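You operate a simulated robot arm through the tools that you are given. There is no shell and no other tool. Be economical: measure what you need, move in short steps, check, and stop when the job is done.

Carry out the task below with a simulated robot arm. There is one attempt and no reset: what you move stays moved.

JOB
Test the spring standing by the press and rack it by its load.
Fine: stop at 0, slide in, one full pull with hands clear of the ram, slide left out.

The check looks at the end state, three seconds after you hand in, the way a careful person would. Anything else that was tipped, shoved, dropped, spilled or broken makes it a failure.

ROBOT AND FRAMES
A 7-joint arm with a two-finger parallel gripper, fixed in place. Base frame: the origin is at the foot of the arm, x ahead of it, y to its left, z up; the work surface is at about z = 0. Lengths are in cm, angles in degrees, forces in N, time in s.
With the tool pointing down near the work surface it reaches from about 22 to 58 cm from the base axis. Its first joint turns from -66.0 to 66.0 degrees. Payload 2.5 kg.
Tool frame: the origin (TCP) lies between the finger pads and is the grasp point; the fingertips stand 2.3 cm ahead of it; z points along the fingers, y is the line along which they close. The gripper opens to 9.4 cm. The fingers are 3.8 cm wide and 1 cm thick; the gripper's body (5.4 by 9.6 cm) begins 3.9 cm behind the TCP.
Orientation is that of the tool frame in the base frame, as a unit quaternion [w, x, y, z]. With the fingers straight down and closing along the base's y, the tool's x points along the base's -x, its y along +y and its z along -z.

CONTROLS
- The arm moves only by the tool apply_moves. Its argument "moves" is a list of rows, each a list of 3 entries, a list of its own where there are three numbers: the shift along the tool's x, y, z in cm, then the turn, a rotation vector about the tool's x, y, z in degrees, then the finger opening in cm, from 0 to 9.4. In form: [[[tx, ty, tz], [rx, ry, rz], gripper], ...]. A call has 1 to 12 rows; each row shifts and turns the commanded pose from where the row before left it, along the tool's axes as they then stand. Each row takes 0.2 s and may step no farther than 5 cm and 8.6 degrees from the row before; otherwise, or with a gripper value out of range, the whole call is refused. A pose out of reach is approached as far as the arm can. The call stops where the force on the tool passes 70 N (or 10 N more than at its start, if that is more) or the arm is blocked; 0.2 s more then pass. The fingers move at their own pace (about 10.8 cm/s each) and stop on an object; they squeeze with about 31 N. The grip force told is the motor's: it shows also when the fingers shut on nothing. Time passes only in rows, and 0.2 s behind the last, so rows that do not move let the fingers close. The reply holds the time, the measured pose of the TCP, the force on the tool along the base axes, the opening and the grip force, in the units named above and with some noise.
- Cameras (640 x 400 px; columns grow to the right, rows downward): "scene" is fixed at [11.22, -39.66, 56.09]; the picture's right is [0.88, -0.47, 0.00], its down [-0.19, -0.36, -0.91] and it looks along [0.43, 0.81, -0.41] (base axes); focal length 262 px, centre (320, 200). "wrist" rides on the gripper at [8.6, 1.6, -7.4] in the tool frame; the picture's right is [-0.18, 0.98, 0.00], its down [-0.58, -0.11, -0.81] and it looks along [-0.79, -0.15, 0.59] (tool axes); focal length 243 px, centre (320, 200). There is no depth. A picture from a camera that has moved, and an enlarged one, comes with that camera's place and axes in the base frame and with its lens.
- capture(camera): a new picture of that camera. The clock stands still meanwhile.
- zoom(camera, box): a new picture of the part [left, top, right, bottom] of that camera's present view, enlarged. The clock stands still meanwhile.
- job_done(): hands the job in; it is judged then, once.

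Go step by step. Nothing tells you positions but the pictures and the camera data: compare them with the known pose of the tool, close in by small moves and look again before you grip or let go. The budget is 120 turns and 68 pictures, counting those below and the enlarged ones. Unless the task says otherwise, let go and move clear before handing in, and close with one line.

The tools are called as name(argument=value, ...) on one line, values as JSON. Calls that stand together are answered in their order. apply_moves: Moves the arm, as the interface text tells. Its arguments: {"type":"object","properties":{"moves":{"type":"array","items":{"type":"array"}}},"required":["moves"]} The other tools are called the same way: capture (camera) takes a picture; zoom (camera, box) takes an enlarged picture of a part of a camera's view; job_done () hands the job in.

At the start:

```text
time: 0.0
position: [25.21, 23.5, 52.71]
orientation: [0.0, 0.001, 1.0, 0.0]
wrist_force: [-0.5, -0.1, 0.9]
finger_gap: 9.38
grip_force: 0.0
```

scene: 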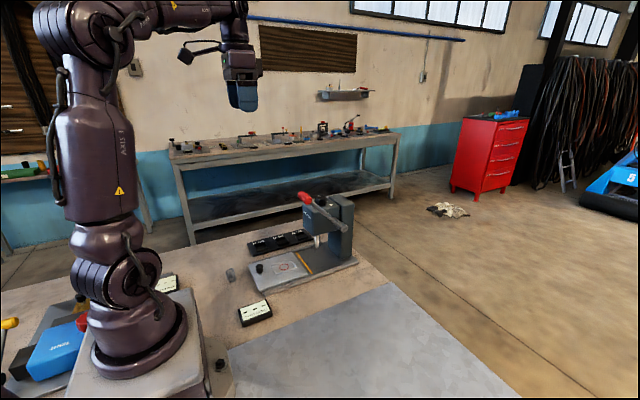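
wrist: 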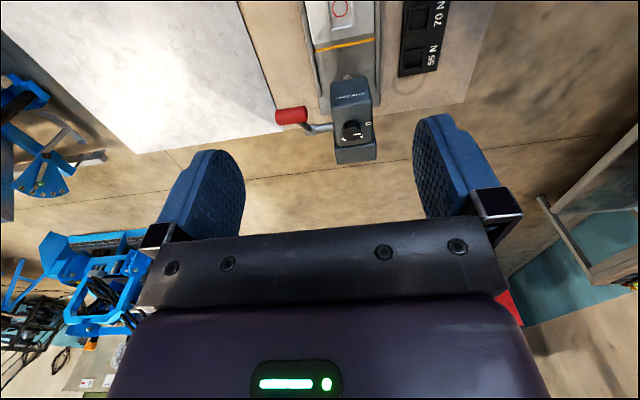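

I see a press with a slide, red pull handle, a stop knob, a rack with load-labelled slots and a spring standing near the press. I'll enlarge those areas first.

zoom(camera="scene", box=[210, 170, 370, 270])

zoom(camera="scene", box=[140, 260, 300, 360])

zoom(camera="wrist", box=[240, 0, 480, 150])

```text
4.00 times, centred on (290, 220) of scene
camera zoom: at [11.22, -39.66, 56.09], right [0.88, -0.47, 0.0], down [-0.19, -0.36, -0.91], along [0.43, 0.81, -0.41], focal length 1046 px, centre (440, 120)
```

zoom: 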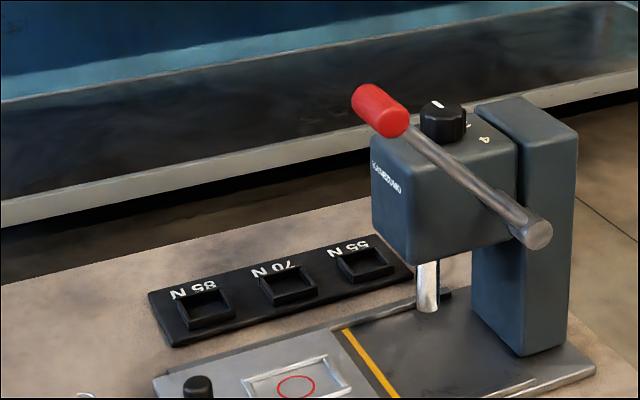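

```text
4.00 times, centred on (220, 310) of scene
camera zoom: at [11.22, -39.66, 56.09], right [0.88, -0.47, 0.0], down [-0.19, -0.36, -0.91], along [0.43, 0.81, -0.41], focal length 1046 px, centre (720, -240)
```

zoom: 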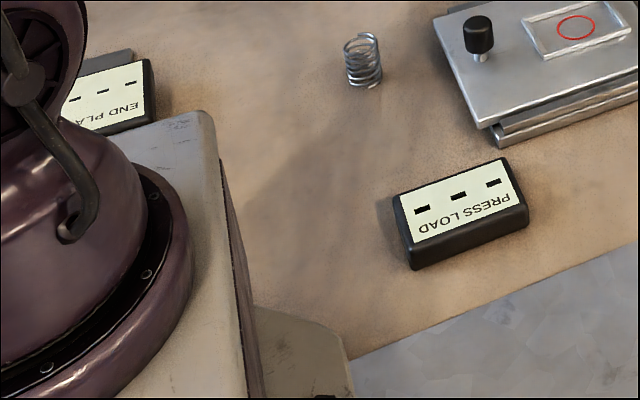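

```text
2.67 times, centred on (360, 75) of wrist
camera zoom: at [16.55, 25.14, 60.17], right [0.18, 0.98, 0.0], down [0.58, -0.11, 0.81], along [0.79, -0.15, -0.59], focal length 647 px, centre (213, 533)
```

zoom: 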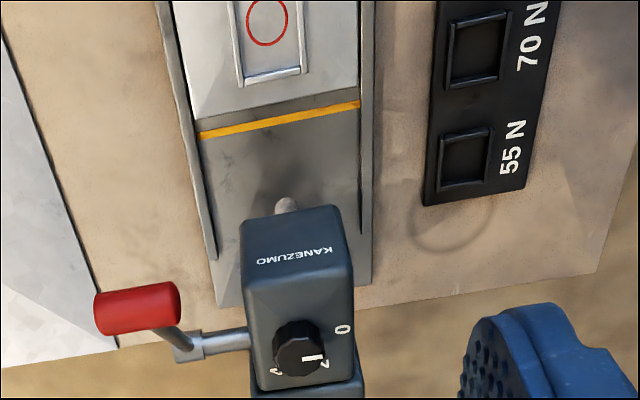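

The press stands around y≈25, with its stop knob near [45.6, 25, 23] and the red grip near [37, 17, 29]. The spring is near [17, 30] and the slide pocket near [33, 26]. I'll go closer to read the stop knob.

apply_moves(moves=[[[-2.5, 0.4, 2.8], [0, 0, 0], 6], [[-2.5, 0.4, 2.8], [0, 0, 0], 6], [[-2.5, 0.3, 2.8], [0, 0, 0], 6], [[-2.5, 0.3, 2.8], [0, 0, 0], 6], [[-2.5, 0.3, 2.8], [0, 0, 0], 6]])

capture(camera="wrist")

zoom(camera="scene", box=[280, 170, 360, 220])

```text
time: 1.2
position: [38.09, 25.19, 38.98]
orientation: [0.001, -0.001, 1.0, 0.0]
wrist_force: [0.0, 0.6, -0.2]
finger_gap: 5.99
grip_force: 0.1
```

```text
62 pictures are left
camera wrist: at [29.46, 26.8, 46.26], right [0.18, 0.98, 0.0], down [0.58, -0.11, 0.81], along [0.79, -0.15, -0.59], focal length 243 px, centre (320, 200)
```

wrist: 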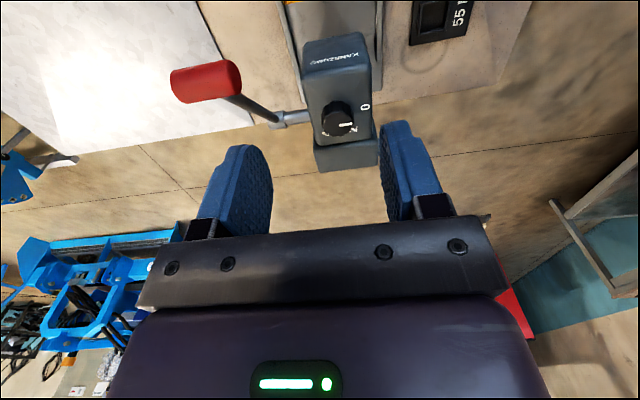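

```text
8.00 times, centred on (320, 195) of scene
camera zoom: at [11.22, -39.66, 56.09], right [0.88, -0.47, 0.0], down [-0.19, -0.36, -0.91], along [0.43, 0.81, -0.41], focal length 2093 px, centre (320, 240)
```

zoom: 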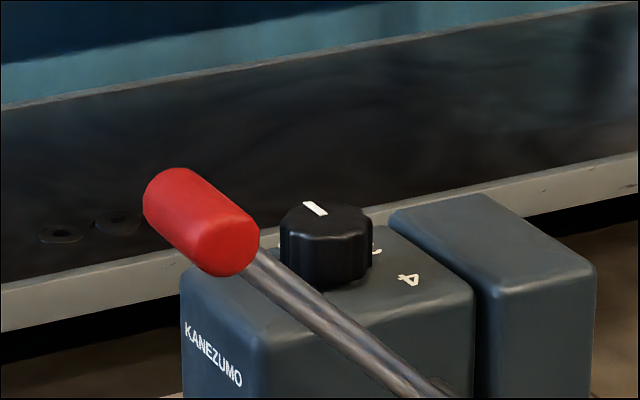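

zoom(camera="wrist", box=[280, 80, 408, 160])

```text
5.00 times, centred on (344, 120) of wrist
camera zoom: at [29.46, 26.8, 46.26], right [0.18, 0.98, 0.0], down [0.58, -0.11, 0.81], along [0.79, -0.15, -0.59], focal length 1213 px, centre (200, 600)
```

zoom: 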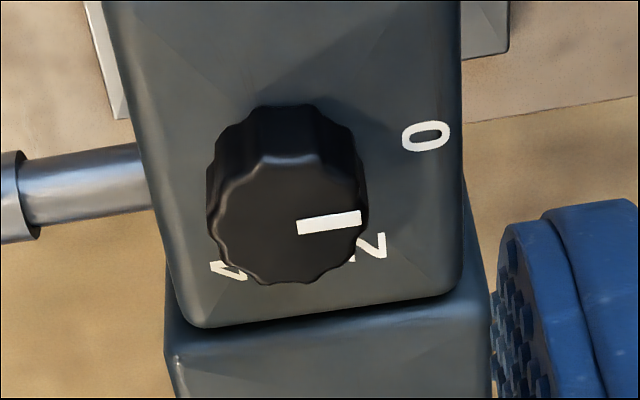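

The knob's white line points along +y, straight at the "0" label (2 sits at 60°, 4 at 120°), so the stop is already at 0 and I leave it alone. Next I'll look at the spring from above.

apply_moves(moves=[[[3, 0.7, 2], [0, 0, 0], 6], [[3, 0.7, 3.5], [0, 0, 0], 6], [[3, 0.7, 3.5], [0, 0, 0], 6], [[3, 0.7, 3.5], [0, 0, 0], 6], [[3, 0.7, 4], [0, 0, 0], 6], [[3, 0.7, 4], [0, 0, 0], 6], [[3, 0.7, 4], [0, 0, 0], 6], [[0, 0, 0], [0, 0, 0], 6]])

capture(camera="wrist")

capture(camera="scene")

```text
refused: row 5 steps farther than a row can; nothing moved
```

```text
59 pictures are left
camera wrist: at [29.46, 26.8, 46.26], right [0.18, 0.98, 0.0], down [0.58, -0.11, 0.81], along [0.79, -0.15, -0.59], focal length 243 px, centre (320, 200)
```

wrist: 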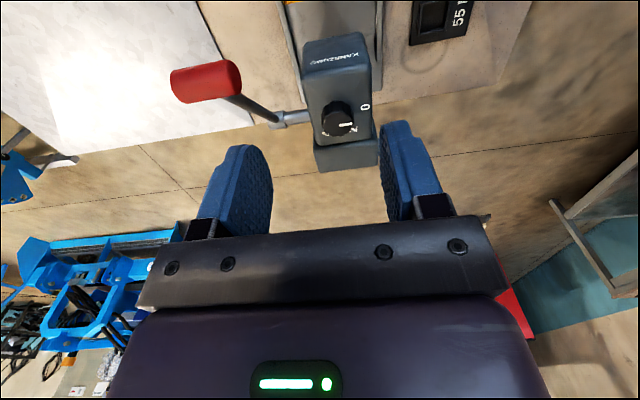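

```text
58 pictures are left
```

scene: 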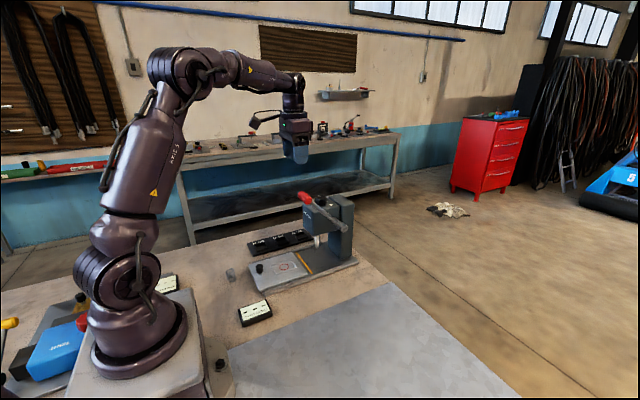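

The call was refused because one step was too long, so I'll send it again with shorter steps.

apply_moves(moves=[[[3, 0.7, 2], [0, 0, 0], 6], [[3, 0.7, 3.5], [0, 0, 0], 6], [[3, 0.7, 3.5], [0, 0, 0], 6], [[3, 0.7, 3.5], [0, 0, 0], 6], [[3, 0.7, 3.5], [0, 0, 0], 6], [[3, 0.7, 3.5], [0, 0, 0], 6], [[3, 0.7, 3.5], [0, 0, 0], 6], [[0, 0, 2], [0, 0, 0], 6]])

capture(camera="wrist")

```text
time: 3.0
position: [16.56, 30.33, 13.62]
orientation: [-0.001, -0.001, 1.0, 0.0]
wrist_force: [0.0, 0.3, -0.3]
finger_gap: 6.02
grip_force: 0.1
```

```text
57 pictures are left
camera wrist: at [8.0, 31.98, 20.97], right [0.18, 0.98, 0.0], down [0.58, -0.11, 0.81], along [0.79, -0.15, -0.59], focal length 243 px, centre (320, 200)
```

wrist: 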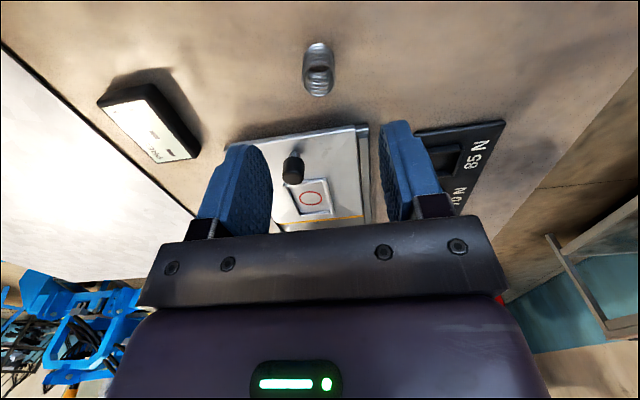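

zoom(camera="wrist", box=[240, 20, 400, 120])

zoom(camera="wrist", box=[220, 120, 380, 240])

```text
4.00 times, centred on (320, 70) of wrist
camera zoom: at [8.0, 31.98, 20.97], right [0.18, 0.98, 0.0], down [0.58, -0.11, 0.81], along [0.79, -0.15, -0.59], focal length 970 px, centre (320, 720)
```

zoom: 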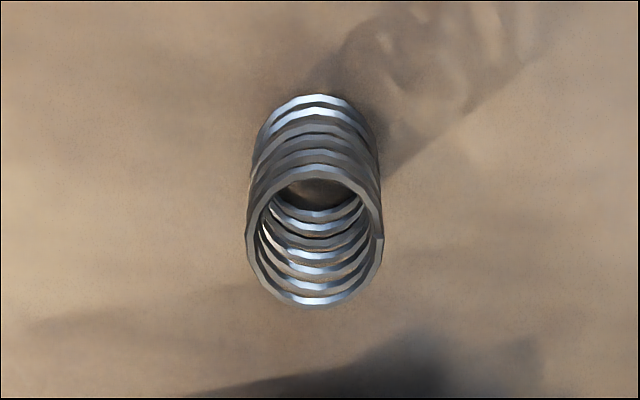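

```text
3.33 times, centred on (300, 180) of wrist
camera zoom: at [8.0, 31.98, 20.97], right [0.18, 0.98, 0.0], down [0.58, -0.11, 0.81], along [0.79, -0.15, -0.59], focal length 809 px, centre (387, 267)
```

zoom: 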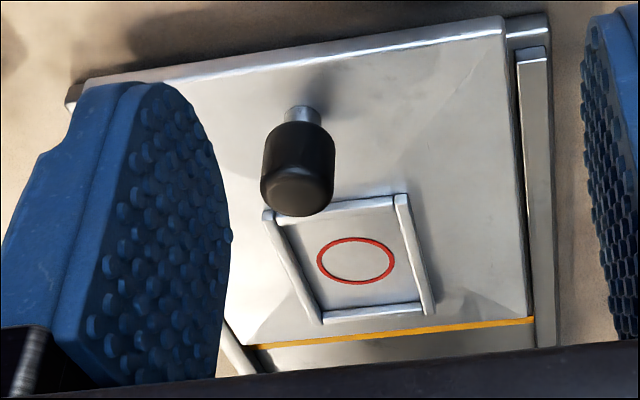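

The spring stands at about [17.0, 30.2], 3.1 cm tall and 2.6 cm wide. I'll descend around its upper part with the fingers open and check before closing.

apply_moves(moves=[[[-0.44, -0.16, 3], [0, 0, 0], 6], [[0, 0, 3.5], [0, 0, 0], 6], [[0, 0, 2.3], [0, 0, 0], 6], [[0, 0, 1.5], [0, 0, 0], 6], [[0, 0, 0], [0, 0, 0], 6]])

capture(camera="wrist")

```text
time: 4.2
position: [17.36, 30.21, 3.47]
orientation: [0.0, 0.0, 1.0, 0.0]
wrist_force: [-0.4, -0.7, 0.7]
finger_gap: 6.02
grip_force: 0.1
```

```text
54 pictures are left
camera wrist: at [8.71, 31.79, 10.88], right [0.18, 0.98, 0.0], down [0.58, -0.11, 0.81], along [0.79, -0.15, -0.59], focal length 243 px, centre (320, 200)
```

wrist: 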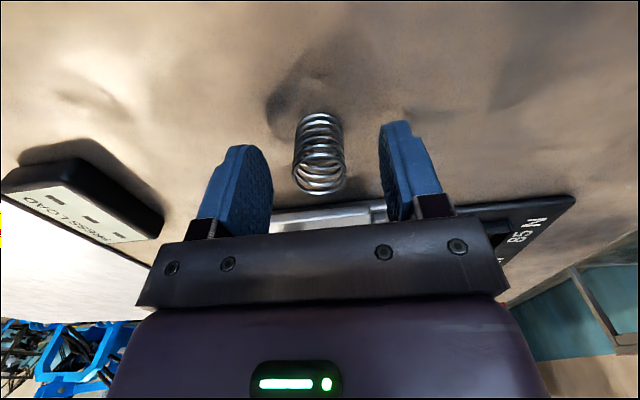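

The spring sits well between the pads. I'll shift 0.2 cm back and close.

apply_moves(moves=[[[0.2, 0, 0], [0, 0, 0], 6], [[0, 0, 0], [0, 0, 0], 4], [[0, 0, 0], [0, 0, 0], 3], [[0, 0, 0], [0, 0, 0], 2.2], [[0, 0, 0], [0, 0, 0], 2.2]])

apply_moves(moves=[[[0, 0, -2], [0, 0, 0], 2.2], [[0, 0, -4], [0, 0, 0], 2.2], [[0, 0, -4], [0, 0, 0], 2.2], [[0, 0, 0], [0, 0, 0], 2.2]])

capture(camera="wrist")

```text
time: 5.4
position: [17.13, 30.09, 3.57]
orientation: [0.0, 0.001, 1.0, -0.001]
wrist_force: [0.3, 0.6, -0.5]
finger_gap: 2.44
grip_force: 31.0
```

```text
time: 6.4
position: [17.13, 30.31, 13.19]
orientation: [0.0, 0.0, 1.0, 0.0]
wrist_force: [0.2, 0.6, -0.1]
finger_gap: 2.45
grip_force: 31.5
```

```text
53 pictures are left
camera wrist: at [8.42, 31.96, 20.56], right [0.18, 0.98, 0.0], down [0.58, -0.11, 0.81], along [0.79, -0.15, -0.59], focal length 243 px, centre (320, 200)
```

wrist: 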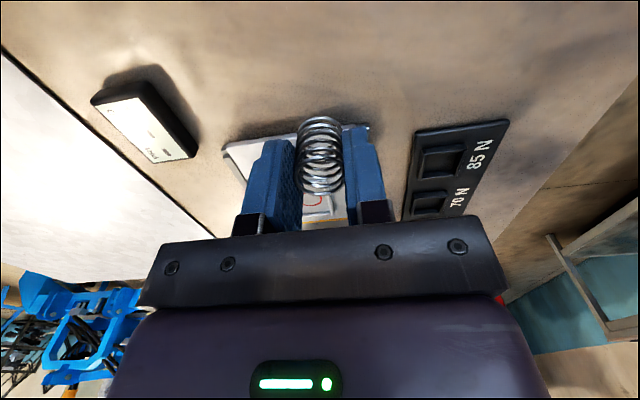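

The spring is held upright. I'll carry it over the slide's pocket at about [32.6, 26.1], staying high, and look.

apply_moves(moves=[[[-3.85, -1.05, 0], [0, 0, 0], 2.2], [[-3.85, -1.05, 0], [0, 0, 0], 2.2], [[-3.85, -1.05, 0], [0, 0, 0], 2.2], [[-3.85, -1.05, 0], [0, 0, 0], 2.2], [[0, 0, 2], [0, 0, 0], 2.2], [[0, 0, 0], [0, 0, 0], 2.2]])

capture(camera="wrist")

zoom(camera="scene", box=[220, 180, 380, 280])

```text
time: 7.8
position: [32.45, 25.67, 11.34]
orientation: [0.0, -0.001, 1.0, 0.0]
wrist_force: [-0.3, 0.5, -0.3]
finger_gap: 2.46
grip_force: 31.4
```

```text
52 pictures are left
camera wrist: at [23.76, 27.31, 18.73], right [0.18, 0.98, 0.0], down [0.58, -0.11, 0.81], along [0.79, -0.15, -0.59], focal length 243 px, centre (320, 200)
```

wrist: 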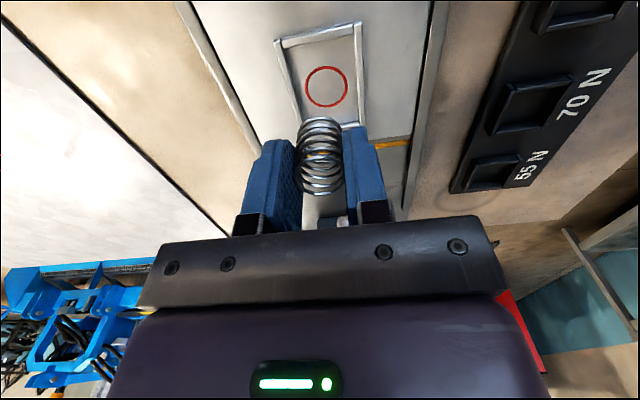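

```text
4.00 times, centred on (300, 230) of scene
camera zoom: at [11.22, -39.66, 56.09], right [0.88, -0.47, 0.0], down [-0.19, -0.36, -0.91], along [0.43, 0.81, -0.41], focal length 1046 px, centre (400, 80)
```

zoom: 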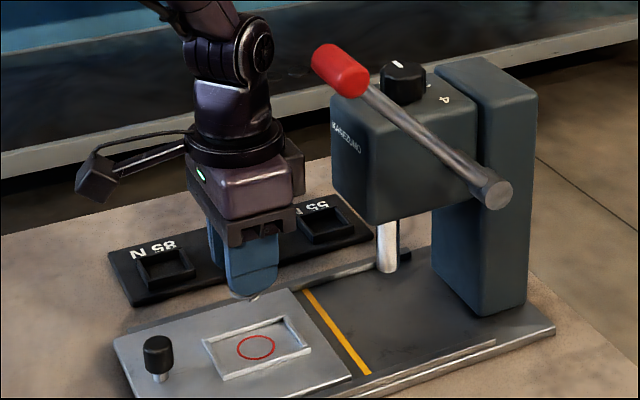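

The red circle is at about [32.85, 26.05] with the floor near z≈2. I'll centre over it, lower to about 1 cm above, then look again.

apply_moves(moves=[[[-0.4, 0.38, 2.3], [0, 0, 0], 2.2], [[0, 0, 2.3], [0, 0, 0], 2.2], [[0, 0, 0], [0, 0, 0], 2.2]])

zoom(camera="wrist", box=[220, 60, 420, 240])

zoom(camera="scene", box=[235, 220, 335, 300])

```text
time: 8.6
position: [32.63, 26.2, 6.89]
orientation: [0.0, 0.0, 1.0, 0.0]
wrist_force: [0.3, -0.1, -0.3]
finger_gap: 2.43
grip_force: 30.5
```

```text
2.22 times, centred on (320, 150) of wrist
camera zoom: at [23.98, 27.85, 14.21], right [0.18, 0.98, 0.0], down [0.58, -0.11, 0.81], along [0.79, -0.15, -0.59], focal length 539 px, centre (320, 311)
```

zoom: 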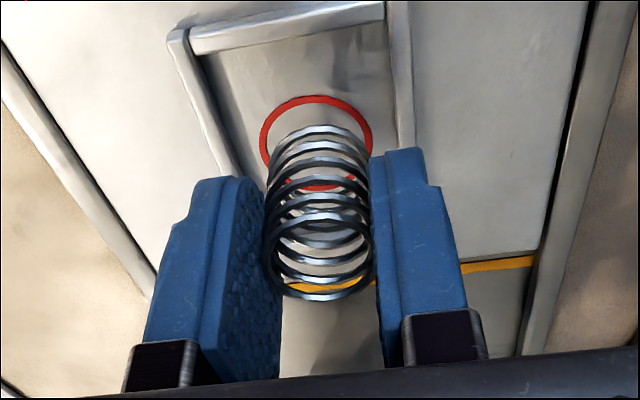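

```text
5.00 times, centred on (285, 260) of scene
camera zoom: at [11.22, -39.66, 56.09], right [0.88, -0.47, 0.0], down [-0.19, -0.36, -0.91], along [0.43, 0.81, -0.41], focal length 1308 px, centre (495, -100)
```

zoom: 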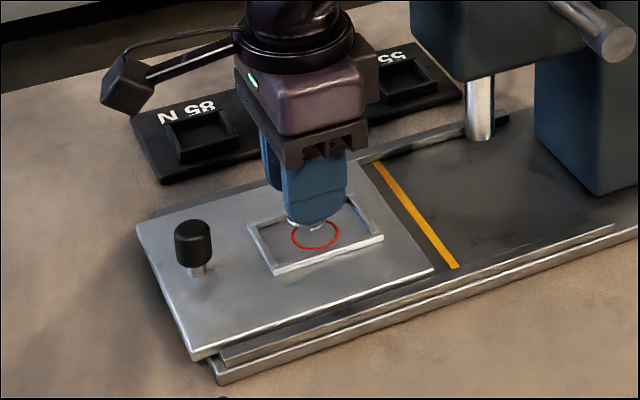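

The spring needs a small correction (+0.35 in x, −0.15 in y). After that I'll lower it in small steps and watch the force.

apply_moves(moves=[[[-0.35, -0.15, 0.4], [0, 0, 0], 2.2], [[0, 0, 0.4], [0, 0, 0], 2.2], [[0, 0, 0.2], [0, 0, 0], 2.2], [[0, 0, 0], [0, 0, 0], 2.2]])

zoom(camera="wrist", box=[220, 60, 420, 240])

zoom(camera="scene", box=[265, 245, 315, 285])

```text
time: 9.6
position: [32.99, 25.93, 5.84]
orientation: [-0.001, 0.0, 1.0, 0.001]
wrist_force: [-0.6, 0.3, -0.8]
finger_gap: 2.44
grip_force: 30.9
```

```text
2.22 times, centred on (320, 150) of wrist
camera zoom: at [24.32, 27.54, 13.18], right [0.18, 0.98, 0.0], down [0.58, -0.11, 0.81], along [0.79, -0.15, -0.59], focal length 539 px, centre (320, 311)
```

zoom: 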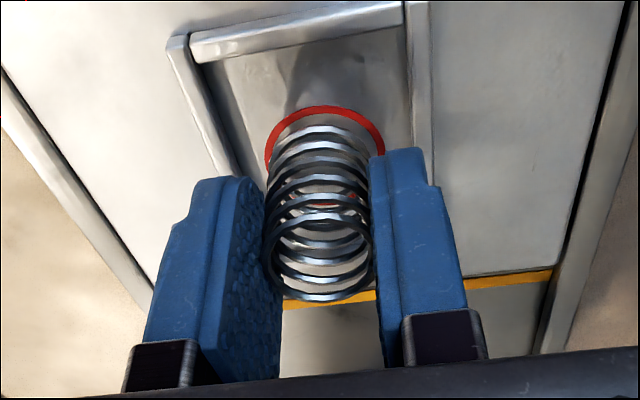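

```text
10.00 times, centred on (290, 265) of scene
camera zoom: at [11.22, -39.66, 56.09], right [0.88, -0.47, 0.0], down [-0.19, -0.36, -0.91], along [0.43, 0.81, -0.41], focal length 2616 px, centre (620, -450)
```

zoom: 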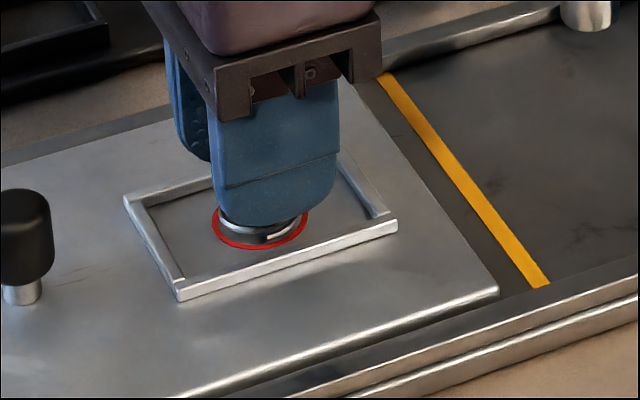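

It's nearly centred. I'll shift 0.1 in y and go down to contact.

apply_moves(moves=[[[0.1, 0.1, 0.15], [0, 0, 0], 2.2], [[0, 0, 0.15], [0, 0, 0], 2.2], [[0, 0, 0], [0, 0, 0], 2.2]])

zoom(camera="scene", box=[265, 245, 315, 285])

```text
time: 10.4
position: [32.96, 26.1, 5.68]
orientation: [0.002, 0.0, 1.0, 0.0]
wrist_force: [-0.1, -4.7, 14.8]
finger_gap: 2.45
grip_force: 31.2
```

```text
10.00 times, centred on (290, 265) of scene
camera zoom: at [11.21, -39.67, 56.09], right [0.88, -0.47, 0.0], down [-0.19, -0.36, -0.91], along [0.43, 0.81, -0.41], focal length 2616 px, centre (620, -450)
```

zoom: 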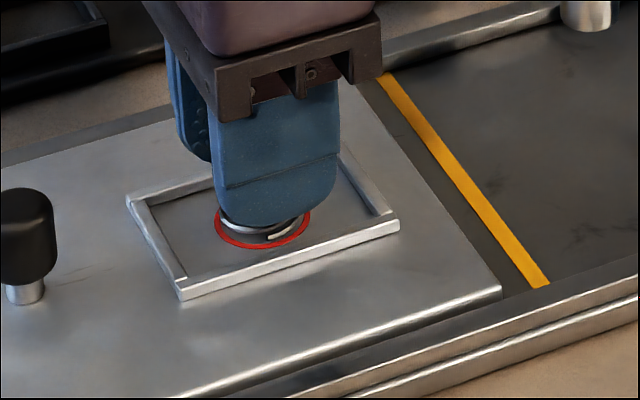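

The spring is down on the circle (contact felt). I'll ease the load off, open and rise.

apply_moves(moves=[[[0, 0, -0.1], [0, 0, 0], 2.2], [[0, 0, 0], [0, 0, 0], 3.2], [[0, 0, 0], [0, 0, 0], 5], [[0, 0, 0], [0, 0, 0], 5], [[0, 0, -2], [0, 0, 0], 5], [[0, 0, -4], [0, 0, 0], 5], [[2, 0, -4], [0, 0, 0], 5], [[0, 0, 0], [0, 0, 0], 5]])

capture(camera="wrist")

zoom(camera="scene", box=[240, 230, 320, 290])

```text
time: 12.2
position: [30.71, 25.57, 15.5]
orientation: [-0.001, 0.0, 1.0, 0.001]
wrist_force: [-0.1, 0.3, -1.1]
finger_gap: 5.02
grip_force: 0.1
```

```text
45 pictures are left
camera wrist: at [22.11, 27.21, 22.9], right [0.18, 0.98, 0.0], down [0.58, -0.11, 0.81], along [0.79, -0.15, -0.59], focal length 243 px, centre (320, 200)
```

wrist: 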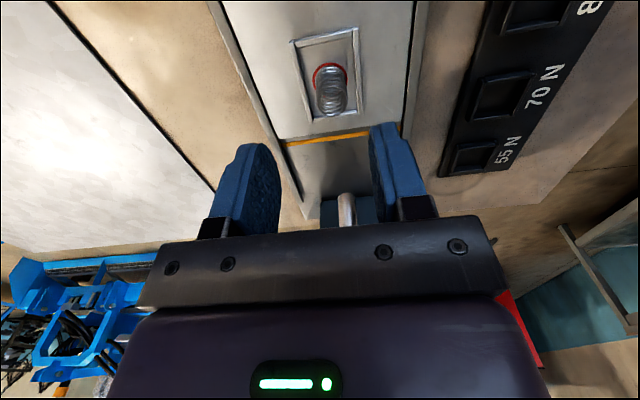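

```text
6.67 times, centred on (280, 260) of scene
camera zoom: at [11.22, -39.66, 56.09], right [0.88, -0.47, 0.0], down [-0.19, -0.36, -0.91], along [0.43, 0.81, -0.41], focal length 1744 px, centre (587, -200)
```

zoom: 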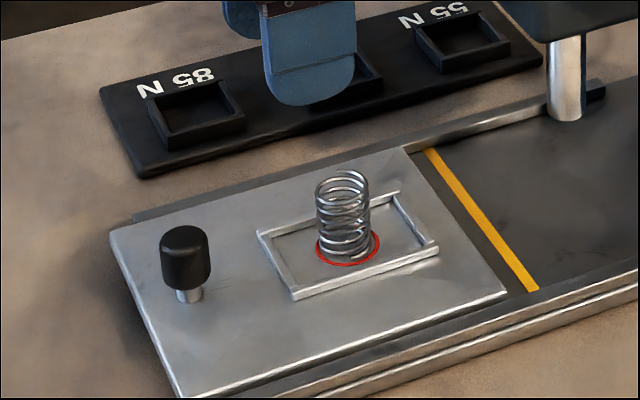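

The spring stands in its circle in the pocket. Next I'll grasp the slide's black knob near [25, 26], with the tool leaned back so the wrist stays away from the red handle.

apply_moves(moves=[[[3, 0.2, 0], [0, 0, 0], 5], [[2.8, 0.2, 1.5], [0, 0, 0], 5], [[0, 0, 0], [0, -8.3, 0], 5], [[0, 0, 0], [0, -8.3, 0], 5], [[0, 0, 0], [0, -8.3, 0], 5], [[0, 0, 0], [0, 0, 0], 5]])

capture(camera="wrist")

zoom(camera="scene", box=[200, 190, 360, 290])

```text
time: 13.6
position: [25.07, 26.2, 14.12]
orientation: [0.216, -0.002, 0.976, 0.0]
wrist_force: [0.1, -0.7, -0.1]
finger_gap: 5.0
grip_force: 0.1
```

```text
43 pictures are left
camera wrist: at [14.07, 28.01, 17.17], right [0.17, 0.98, 0.08], down [0.19, -0.11, 0.98], along [0.97, -0.15, -0.2], focal length 243 px, centre (320, 200)
```

wrist: 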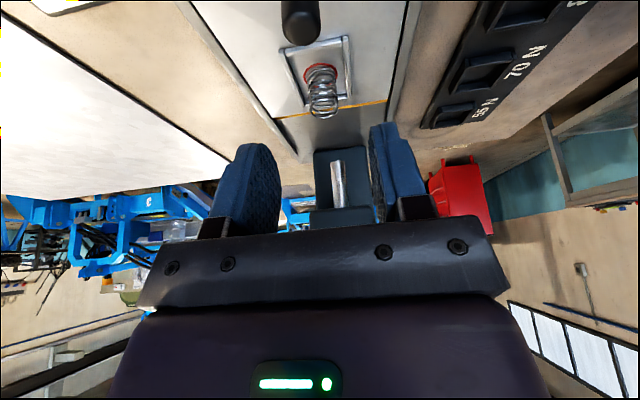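

```text
4.00 times, centred on (280, 240) of scene
camera zoom: at [11.22, -39.66, 56.09], right [0.88, -0.47, 0.0], down [-0.19, -0.36, -0.91], along [0.43, 0.81, -0.41], focal length 1046 px, centre (480, 40)
```

zoom: 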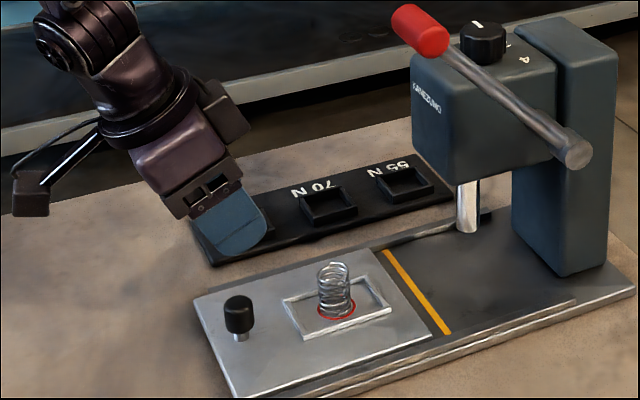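

The knob is at about [25.2, 25.8] with its top near z≈5.6. I'll descend onto it with the fingers open and look.

apply_moves(moves=[[[1.6, -0.2, 3.6], [0, 0, 0], 5], [[1.0, -0.1, 2.2], [0, 0, 0], 5], [[0.6, -0.1, 1.4], [0, 0, 0], 5], [[0, 0, 0], [0, 0, 0], 5]])

capture(camera="wrist")

zoom(camera="scene", box=[220, 220, 320, 300])

```text
time: 14.6
position: [25.34, 26.01, 6.17]
orientation: [0.216, 0.0, 0.976, 0.0]
wrist_force: [-0.6, -0.7, -0.4]
finger_gap: 5.01
grip_force: 0.1
```

```text
41 pictures are left
camera wrist: at [14.32, 27.64, 9.32], right [0.17, 0.98, 0.08], down [0.19, -0.11, 0.98], along [0.97, -0.15, -0.2], focal length 243 px, centre (320, 200)
```

wrist: 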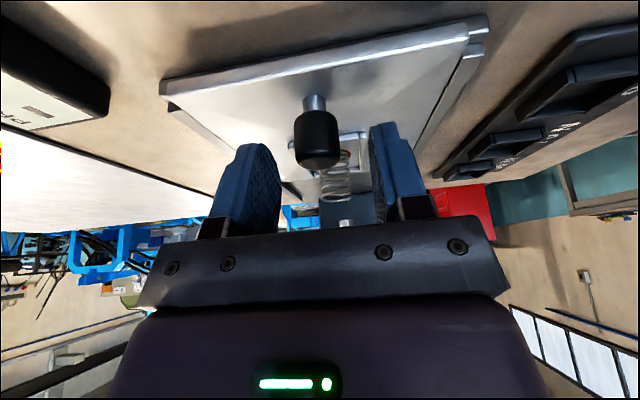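

```text
5.00 times, centred on (270, 260) of scene
camera zoom: at [11.22, -39.66, 56.09], right [0.88, -0.47, 0.0], down [-0.19, -0.36, -0.91], along [0.43, 0.81, -0.41], focal length 1308 px, centre (570, -100)
```

zoom: 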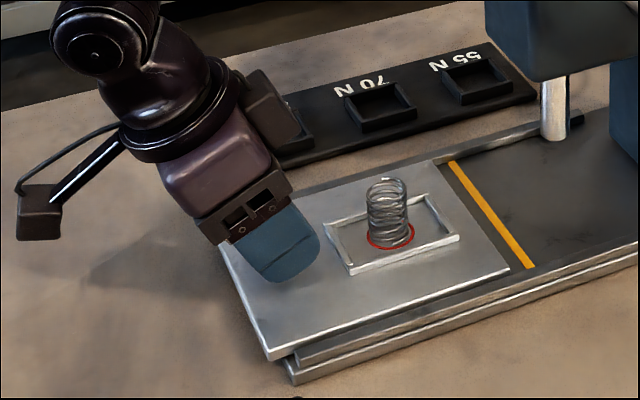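

The knob is between the fingers but about 1 cm nearer the robot than the pad centre. I'll shift back along tool x, then close on it.

apply_moves(moves=[[[1.2, -0.1, 0], [0, 0, 0], 5], [[0, 0, 0], [0, 0, 0], 3.5], [[0, 0, 0], [0, 0, 0], 2], [[0, 0, 0], [0, 0, 0], 1], [[0, 0, 0], [0, 0, 0], 1]])

zoom(camera="wrist", box=[200, 40, 440, 240])

```text
time: 15.8
position: [24.2, 26.07, 5.8]
orientation: [0.215, -0.002, 0.977, 0.002]
wrist_force: [0.1, 10.8, -4.8]
finger_gap: 2.15
grip_force: 45.3
```

```text
2.00 times, centred on (320, 140) of wrist
camera zoom: at [13.12, 27.63, 8.91], right [0.16, 0.98, 0.08], down [0.19, -0.11, 0.98], along [0.97, -0.15, -0.2], focal length 485 px, centre (320, 320)
```

zoom: 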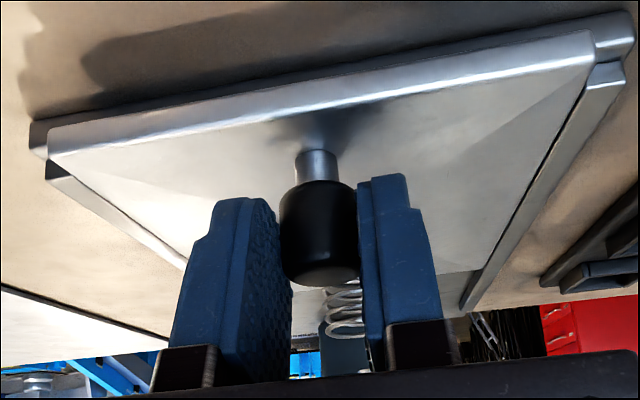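

The +y finger touches first, so I'll shift +y a little and let both fingers seat.

apply_moves(moves=[[[0, 0.15, 0], [0, 0, 0], 1], [[0, 0.05, 0], [0, 0, 0], 1], [[0, 0, 0], [0, 0, 0], 1]])

zoom(camera="wrist", box=[200, 40, 440, 240])

```text
time: 16.6
position: [24.31, 26.0, 5.89]
orientation: [0.217, 0.002, 0.976, -0.001]
wrist_force: [-1.0, -8.8, 22.2]
finger_gap: 2.14
grip_force: 45.3
```

```text
2.00 times, centred on (320, 140) of wrist
camera zoom: at [13.28, 27.72, 8.86], right [0.17, 0.98, 0.08], down [0.18, -0.11, 0.98], along [0.97, -0.15, -0.2], focal length 485 px, centre (320, 320)
```

zoom: 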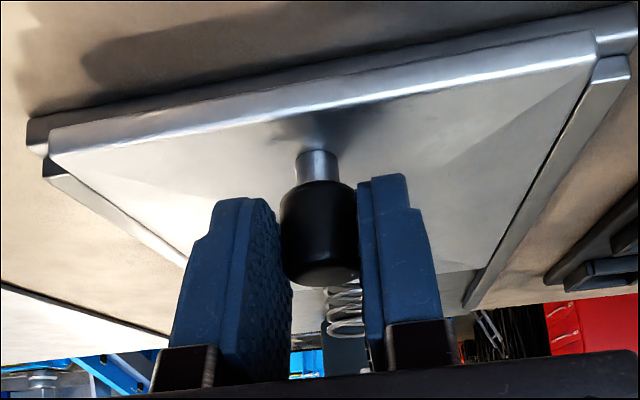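

Both fingers hold the knob. I'll start sliding in gently along +x.

apply_moves(moves=[[[-0.27, 0, 0.126], [0, 0, 0], 1], [[-0.45, 0, 0.21], [0, 0, 0], 1], [[-0.54, 0, 0.253], [0, 0, 0], 1], [[-0.54, 0, 0.253], [0, 0, 0], 1], [[-0.45, 0, 0.21], [0, 0, 0], 1], [[-0.27, 0, 0.126], [0, 0, 0], 1]])

zoom(camera="scene", box=[220, 170, 380, 290])

```text
time: 18.0
position: [26.99, 26.05, 5.85]
orientation: [0.217, 0.001, 0.976, -0.002]
wrist_force: [-1.0, -24.4, 27.9]
finger_gap: 2.15
grip_force: 44.9
```

```text
3.33 times, centred on (300, 230) of scene
camera zoom: at [11.21, -39.67, 56.08], right [0.88, -0.47, 0.0], down [-0.19, -0.36, -0.91], along [0.43, 0.81, -0.41], focal length 872 px, centre (387, 100)
```

zoom: 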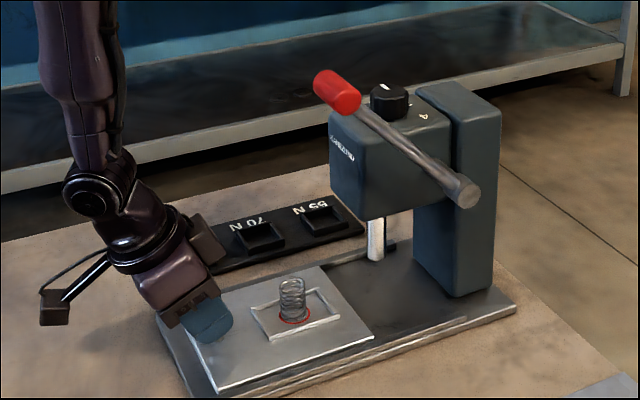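

The slide moves smoothly and the spring is steady, with a slight sideways load building. I'll correct y a little and continue.

apply_moves(moves=[[[-0.3, -0.2, 0.05], [0, 0, 0], 1], [[-0.54, -0.04, 0.253], [0, 0, 0], 1], [[-0.63, -0.03, 0.293], [0, 0, 0], 1], [[-0.63, -0.03, 0.293], [0, 0, 0], 1], [[-0.63, -0.03, 0.293], [0, 0, 0], 1], [[-0.54, 0, 0.253], [0, 0, 0], 1], [[-0.36, 0, 0.168], [0, 0, 0], 1]])

zoom(camera="scene", box=[220, 170, 380, 290])

```text
time: 19.6
position: [30.83, 26.07, 5.94]
orientation: [0.214, -0.001, 0.977, 0.002]
wrist_force: [-1.0, 15.6, -30.7]
finger_gap: 2.18
grip_force: 44.9
```

```text
3.33 times, centred on (300, 230) of scene
camera zoom: at [11.23, -39.66, 56.09], right [0.88, -0.47, 0.0], down [-0.19, -0.36, -0.91], along [0.43, 0.81, -0.41], focal length 872 px, centre (387, 100)
```

zoom: 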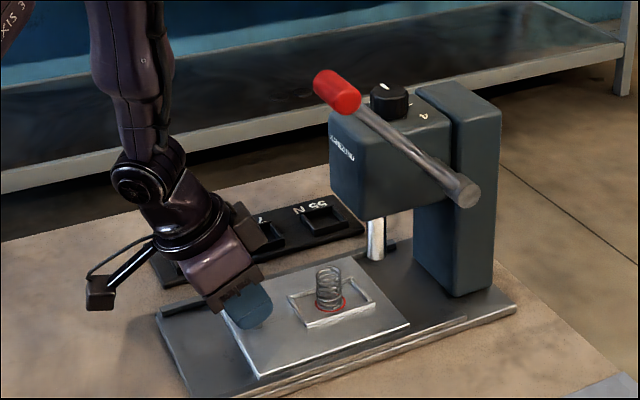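

This is going well. I over-corrected a bit, so I'll ease z and y back and slide on.

apply_moves(moves=[[[-0.3, 0.08, 0.2], [0, 0, 0], 1], [[-0.54, 0, 0.253], [0, 0, 0], 1], [[-0.63, 0, 0.293], [0, 0, 0], 1], [[-0.63, 0, 0.293], [0, 0, 0], 1], [[-0.63, 0, 0.293], [0, 0, 0], 1], [[-0.45, 0, 0.21], [0, 0, 0], 1], [[-0.27, 0, 0.126], [0, 0, 0], 1]])

zoom(camera="scene", box=[220, 170, 380, 290])

```text
time: 21.2
position: [34.96, 25.96, 5.91]
orientation: [0.218, 0.0, 0.976, 0.002]
wrist_force: [-0.6, 9.2, 30.5]
finger_gap: 2.12
grip_force: 44.5
```

```text
3.33 times, centred on (300, 230) of scene
camera zoom: at [11.21, -39.67, 56.08], right [0.88, -0.47, 0.0], down [-0.19, -0.36, -0.91], along [0.43, 0.81, -0.41], focal length 872 px, centre (387, 100)
```

zoom: 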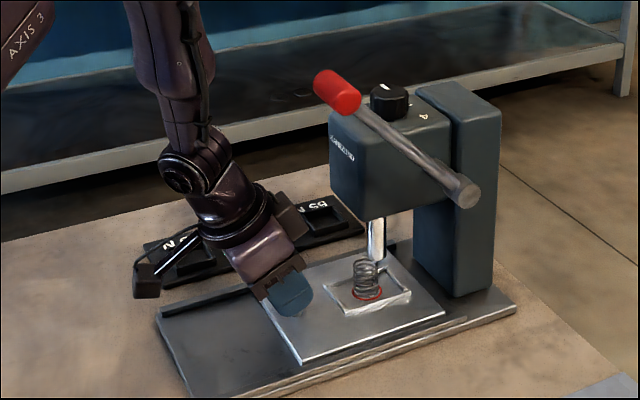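

The spring is about 1–2 cm short of the ram. I'll continue in small steps until the slide meets its end stop.

apply_moves(moves=[[[-0.4, -0.03, 0.15], [0, 0, 0], 1], [[-0.36, 0, 0.168], [0, 0, 0], 1], [[-0.36, 0, 0.168], [0, 0, 0], 1], [[-0.27, 0, 0.126], [0, 0, 0], 1], [[0, 0, 0], [0, 0, 0], 1]])

zoom(camera="scene", box=[265, 200, 345, 260])

```text
time: 22.4
position: [36.13, 26.0, 5.77]
orientation: [0.214, -0.001, 0.977, 0.001]
wrist_force: [-13.5, 9.5, 27.1]
finger_gap: 2.17
grip_force: 44.8
```

```text
6.67 times, centred on (305, 230) of scene
camera zoom: at [11.21, -39.67, 56.08], right [0.88, -0.47, 0.0], down [-0.19, -0.36, -0.91], along [0.43, 0.81, -0.41], focal length 1744 px, centre (420, 0)
```

zoom: 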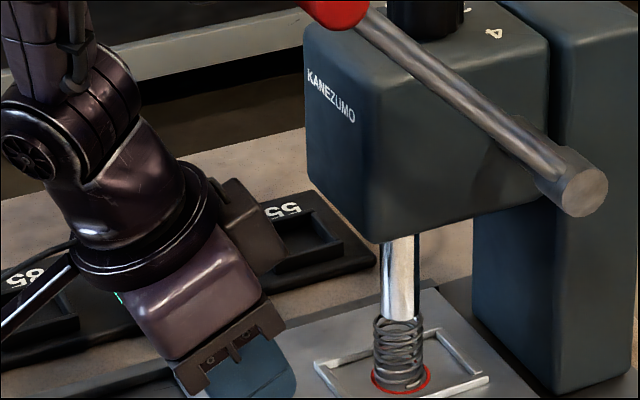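

The x force is rising, which suggests the end stop. I'll push a touch more to confirm.

apply_moves(moves=[[[-0.25, 0, 0.1], [0, 0, 0], 1], [[0, 0, 0], [0, 0, 0], 1]])

```text
time: 23.0
position: [36.3, 25.99, 5.74]
orientation: [0.212, -0.002, 0.977, 0.001]
wrist_force: [-25.2, 6.5, 16.6]
finger_gap: 2.14
grip_force: 45.1
```

The slide is fully in. I'll relieve the pressure, let go of the knob and back away along the tool axis.

apply_moves(moves=[[[0.3, 0, -0.1], [0, 0, 0], 1], [[0, 0, 0], [0, 0, 0], 3], [[0, 0, 0], [0, 0, 0], 5], [[0, 0, -2], [0, 0, 0], 5], [[0, 0, -4], [0, 0, 0], 5], [[0, 0, -4.5], [0, 0, 0], 5], [[0, 0, -4.5], [0, 0, 0], 5], [[0, 0, -4.5], [0, 0, 0], 5]])

zoom(camera="scene", box=[220, 160, 380, 280])

```text
time: 24.8
position: [28.13, 25.95, 23.94]
orientation: [0.214, 0.0, 0.977, -0.001]
wrist_force: [0.1, 0.5, -0.1]
finger_gap: 4.97
grip_force: 0.1
```

```text
3.33 times, centred on (300, 220) of scene
camera zoom: at [11.22, -39.66, 56.09], right [0.88, -0.47, 0.0], down [-0.19, -0.36, -0.91], along [0.43, 0.81, -0.41], focal length 872 px, centre (387, 133)
```

zoom: 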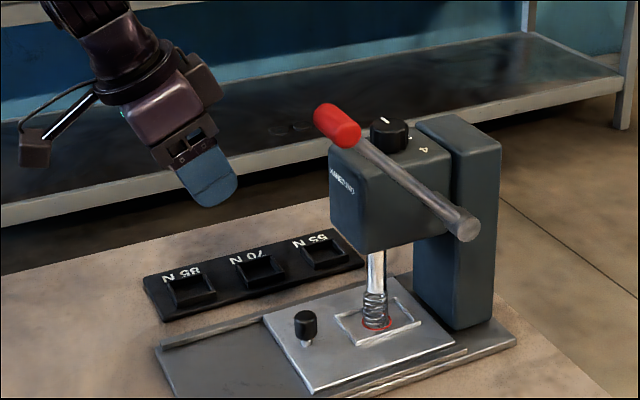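

The slide is in under the ram with the spring standing. Now I'll rise, level the tool and turn it 90° so the fingers close across the red grip.

apply_moves(moves=[[[0, 0, -4.5], [0, 8.3, 0], 5], [[0, 0, -4.5], [0, 8.3, 0], 5], [[0, 0, -4.5], [0, 8.3, 0], 5], [[0, 0, -4.5], [0, 0, 0], 5], [[0, -3, 0], [0, 0, -8.2], 5], [[0, 0, 0], [0, 0, -8.2], 5], [[0, 0, 0], [0, 0, -8.2], 5], [[0, 0, 0], [0, 0, -8.2], 5], [[0, 0, 0], [0, 0, -8.2], 5], [[0, 0, 0], [0, 0, -8.2], 5]])

apply_moves(moves=[[[0, 0, 0], [0, 0, -8.2], 5], [[0, 0, 0], [0, 0, -8.2], 5], [[0, 0, 0], [0, 0, -8.2], 5], [[0, 0, 0], [0, 0, -8.2], 5], [[0, 0, 0], [0, 0, -8.0], 5], [[0, 0, 0], [0, 0, 0], 5]])

capture(camera="wrist")

```text
time: 27.0
position: [24.22, 22.94, 40.81]
orientation: [0.001, -0.417, 0.909, 0.0]
wrist_force: [0.1, 0.1, 0.5]
finger_gap: 5.01
grip_force: 0.0
```

```text
time: 28.4
position: [24.07, 22.84, 40.88]
orientation: [-0.001, 0.707, -0.707, -0.001]
wrist_force: [-0.3, -0.6, 0.6]
finger_gap: 5.0
grip_force: 0.1
```

```text
32 pictures are left
camera wrist: at [22.54, 14.2, 48.19], right [-0.98, 0.18, 0.0], down [0.11, 0.58, 0.81], along [0.15, 0.79, -0.59], focal length 243 px, centre (320, 200)
```

wrist: 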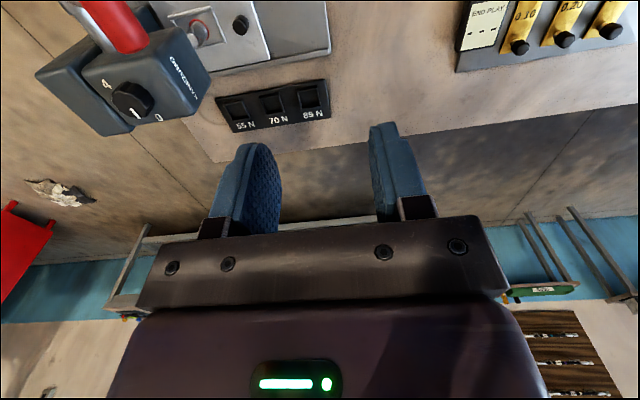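

The tool is turned as planned. I'll move over the red grip and look.

apply_moves(moves=[[[2.33, -4.2, 0], [0, 0, 0], 5], [[2.33, -4.2, 0], [0, 0, 0], 5], [[2.33, -4.2, 0], [0, 0, 0], 5], [[0, 0, 0], [0, 0, 0], 5]])

capture(camera="wrist")

zoom(camera="scene", box=[250, 130, 370, 240])

```text
time: 29.4
position: [36.92, 15.71, 40.81]
orientation: [0.001, 0.707, -0.707, -0.001]
wrist_force: [-0.2, 0.0, -0.6]
finger_gap: 4.99
grip_force: 0.1
```

```text
31 pictures are left
camera wrist: at [35.3, 7.09, 48.06], right [-0.98, 0.18, 0.0], down [0.11, 0.58, 0.81], along [0.15, 0.79, -0.59], focal length 243 px, centre (320, 200)
```

wrist: 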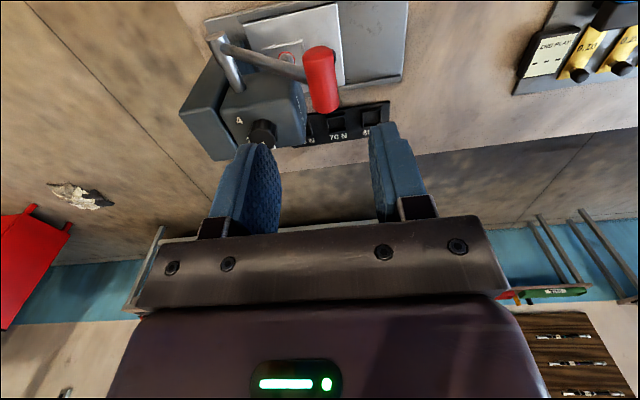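

```text
3.64 times, centred on (310, 185) of scene
camera zoom: at [11.22, -39.67, 56.09], right [0.88, -0.47, 0.0], down [-0.19, -0.36, -0.91], along [0.43, 0.81, -0.41], focal length 951 px, centre (356, 254)
```

zoom: 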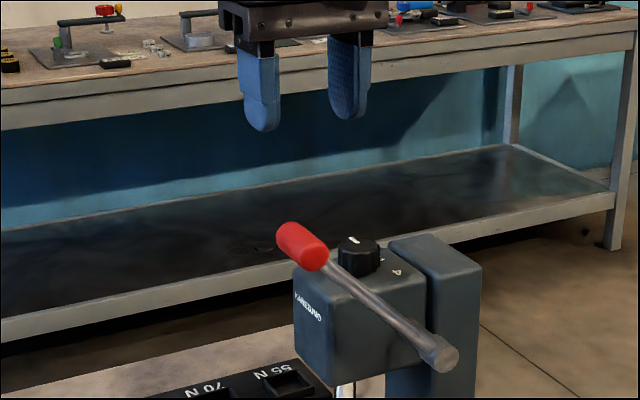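

The grip is a T-handle centred at about [37, 16.8, 29] on a pivot near x=49, z=17.4 (R≈16.7). I'll cradle the grip's top from above with the fingertips slightly apart, on the −y half so they stay beside the rod.

apply_moves(moves=[[[0.6, 0, 2.5], [0, 0, 0], 1.4], [[0.5, 0, 2.5], [0, 0, 0], 1.4], [[0, 0, 2], [0, 0, 0], 1.4], [[0, 0, 0], [0, 0, 0], 1.4]])

capture(camera="wrist")

zoom(camera="scene", box=[270, 150, 350, 220])

```text
time: 30.4
position: [36.67, 14.74, 33.79]
orientation: [0.0, -0.707, 0.707, 0.0]
wrist_force: [0.6, 0.4, 1.0]
finger_gap: 1.41
grip_force: 0.3
```

```text
29 pictures are left
camera wrist: at [35.13, 6.14, 41.12], right [-0.98, 0.18, 0.0], down [0.11, 0.58, 0.81], along [0.15, 0.79, -0.59], focal length 243 px, centre (320, 200)
```

wrist: 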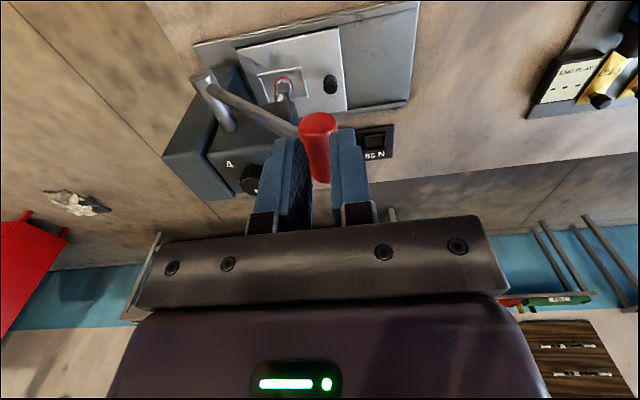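

```text
5.71 times, centred on (310, 185) of scene
camera zoom: at [11.22, -39.66, 56.09], right [0.88, -0.47, 0.0], down [-0.19, -0.36, -0.91], along [0.43, 0.81, -0.41], focal length 1495 px, centre (377, 286)
```

zoom: 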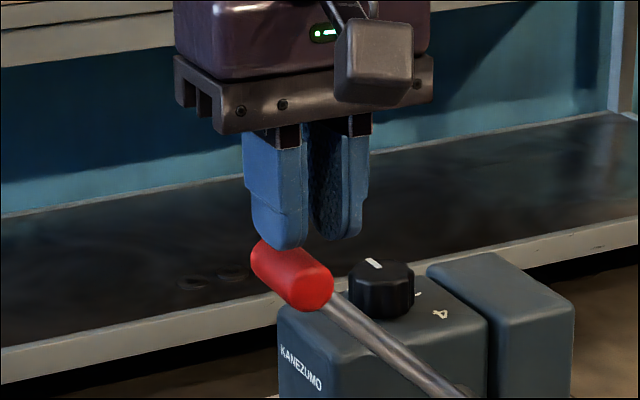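

The tips are just above the grip and aligned. I'll lower to contact and begin the arc.

apply_moves(moves=[[[0, -0.25, 0.8], [0, 0, 0], 1.4], [[0, 0, 0.6], [0, 0, 0], 1.4], [[0, 0.78, 0.87], [0, 0, 0], 1.4], [[0, 0.72, 0.91], [0, 0, 0], 1.4]])

capture(camera="wrist")

```text
time: 31.4
position: [35.69, 14.87, 30.86]
orientation: [0.0, 0.707, -0.707, 0.001]
wrist_force: [0.1, 0.2, -0.3]
finger_gap: 1.4
grip_force: 0.3
```

```text
27 pictures are left
camera wrist: at [33.96, 6.31, 38.12], right [-0.98, 0.18, 0.0], down [0.11, 0.58, 0.81], along [0.15, 0.79, -0.59], focal length 243 px, centre (320, 200)
```

wrist: 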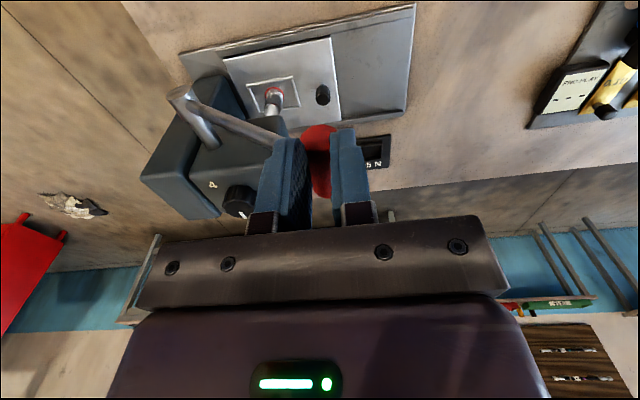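

zoom(camera="scene", box=[270, 150, 350, 220])

```text
5.71 times, centred on (310, 185) of scene
camera zoom: at [11.22, -39.66, 56.09], right [0.88, -0.47, 0.0], down [-0.19, -0.36, -0.91], along [0.43, 0.81, -0.41], focal length 1495 px, centre (377, 286)
```

zoom: 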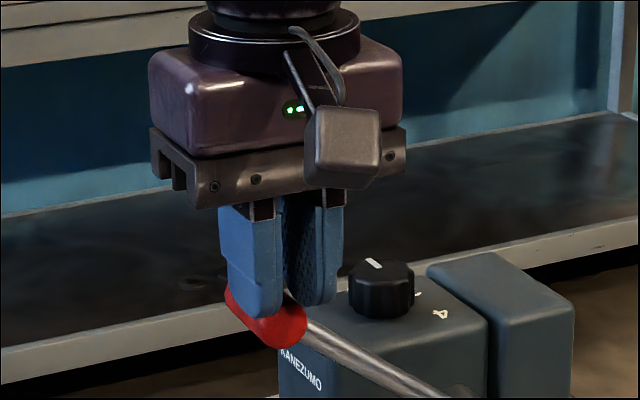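

The handle follows with almost no force. I'll continue along the arc.

apply_moves(moves=[[[0, 0.6, 0.97], [0, 0, 0], 1.4], [[0, 0.56, 1.01], [0, 0, 0], 1.4], [[0, 0.51, 1.05], [0, 0, 0], 1.4], [[0, 0.43, 1.08], [0, 0, 0], 1.4], [[0, 0.36, 1.11], [0, 0, 0], 1.4]])

zoom(camera="scene", box=[230, 150, 370, 270])

```text
time: 32.6
position: [33.11, 14.8, 25.58]
orientation: [0.001, 0.707, -0.707, -0.001]
wrist_force: [-11.1, -1.0, 6.7]
finger_gap: 1.92
grip_force: 5.0
```

```text
3.33 times, centred on (300, 210) of scene
camera zoom: at [11.22, -39.67, 56.09], right [0.88, -0.47, 0.0], down [-0.19, -0.36, -0.91], along [0.43, 0.81, -0.41], focal length 872 px, centre (387, 167)
```

zoom: 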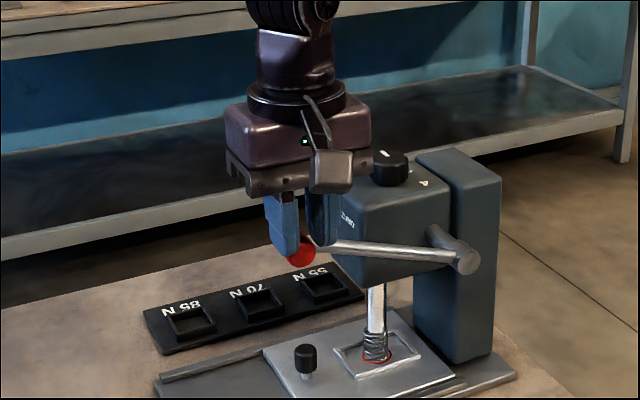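

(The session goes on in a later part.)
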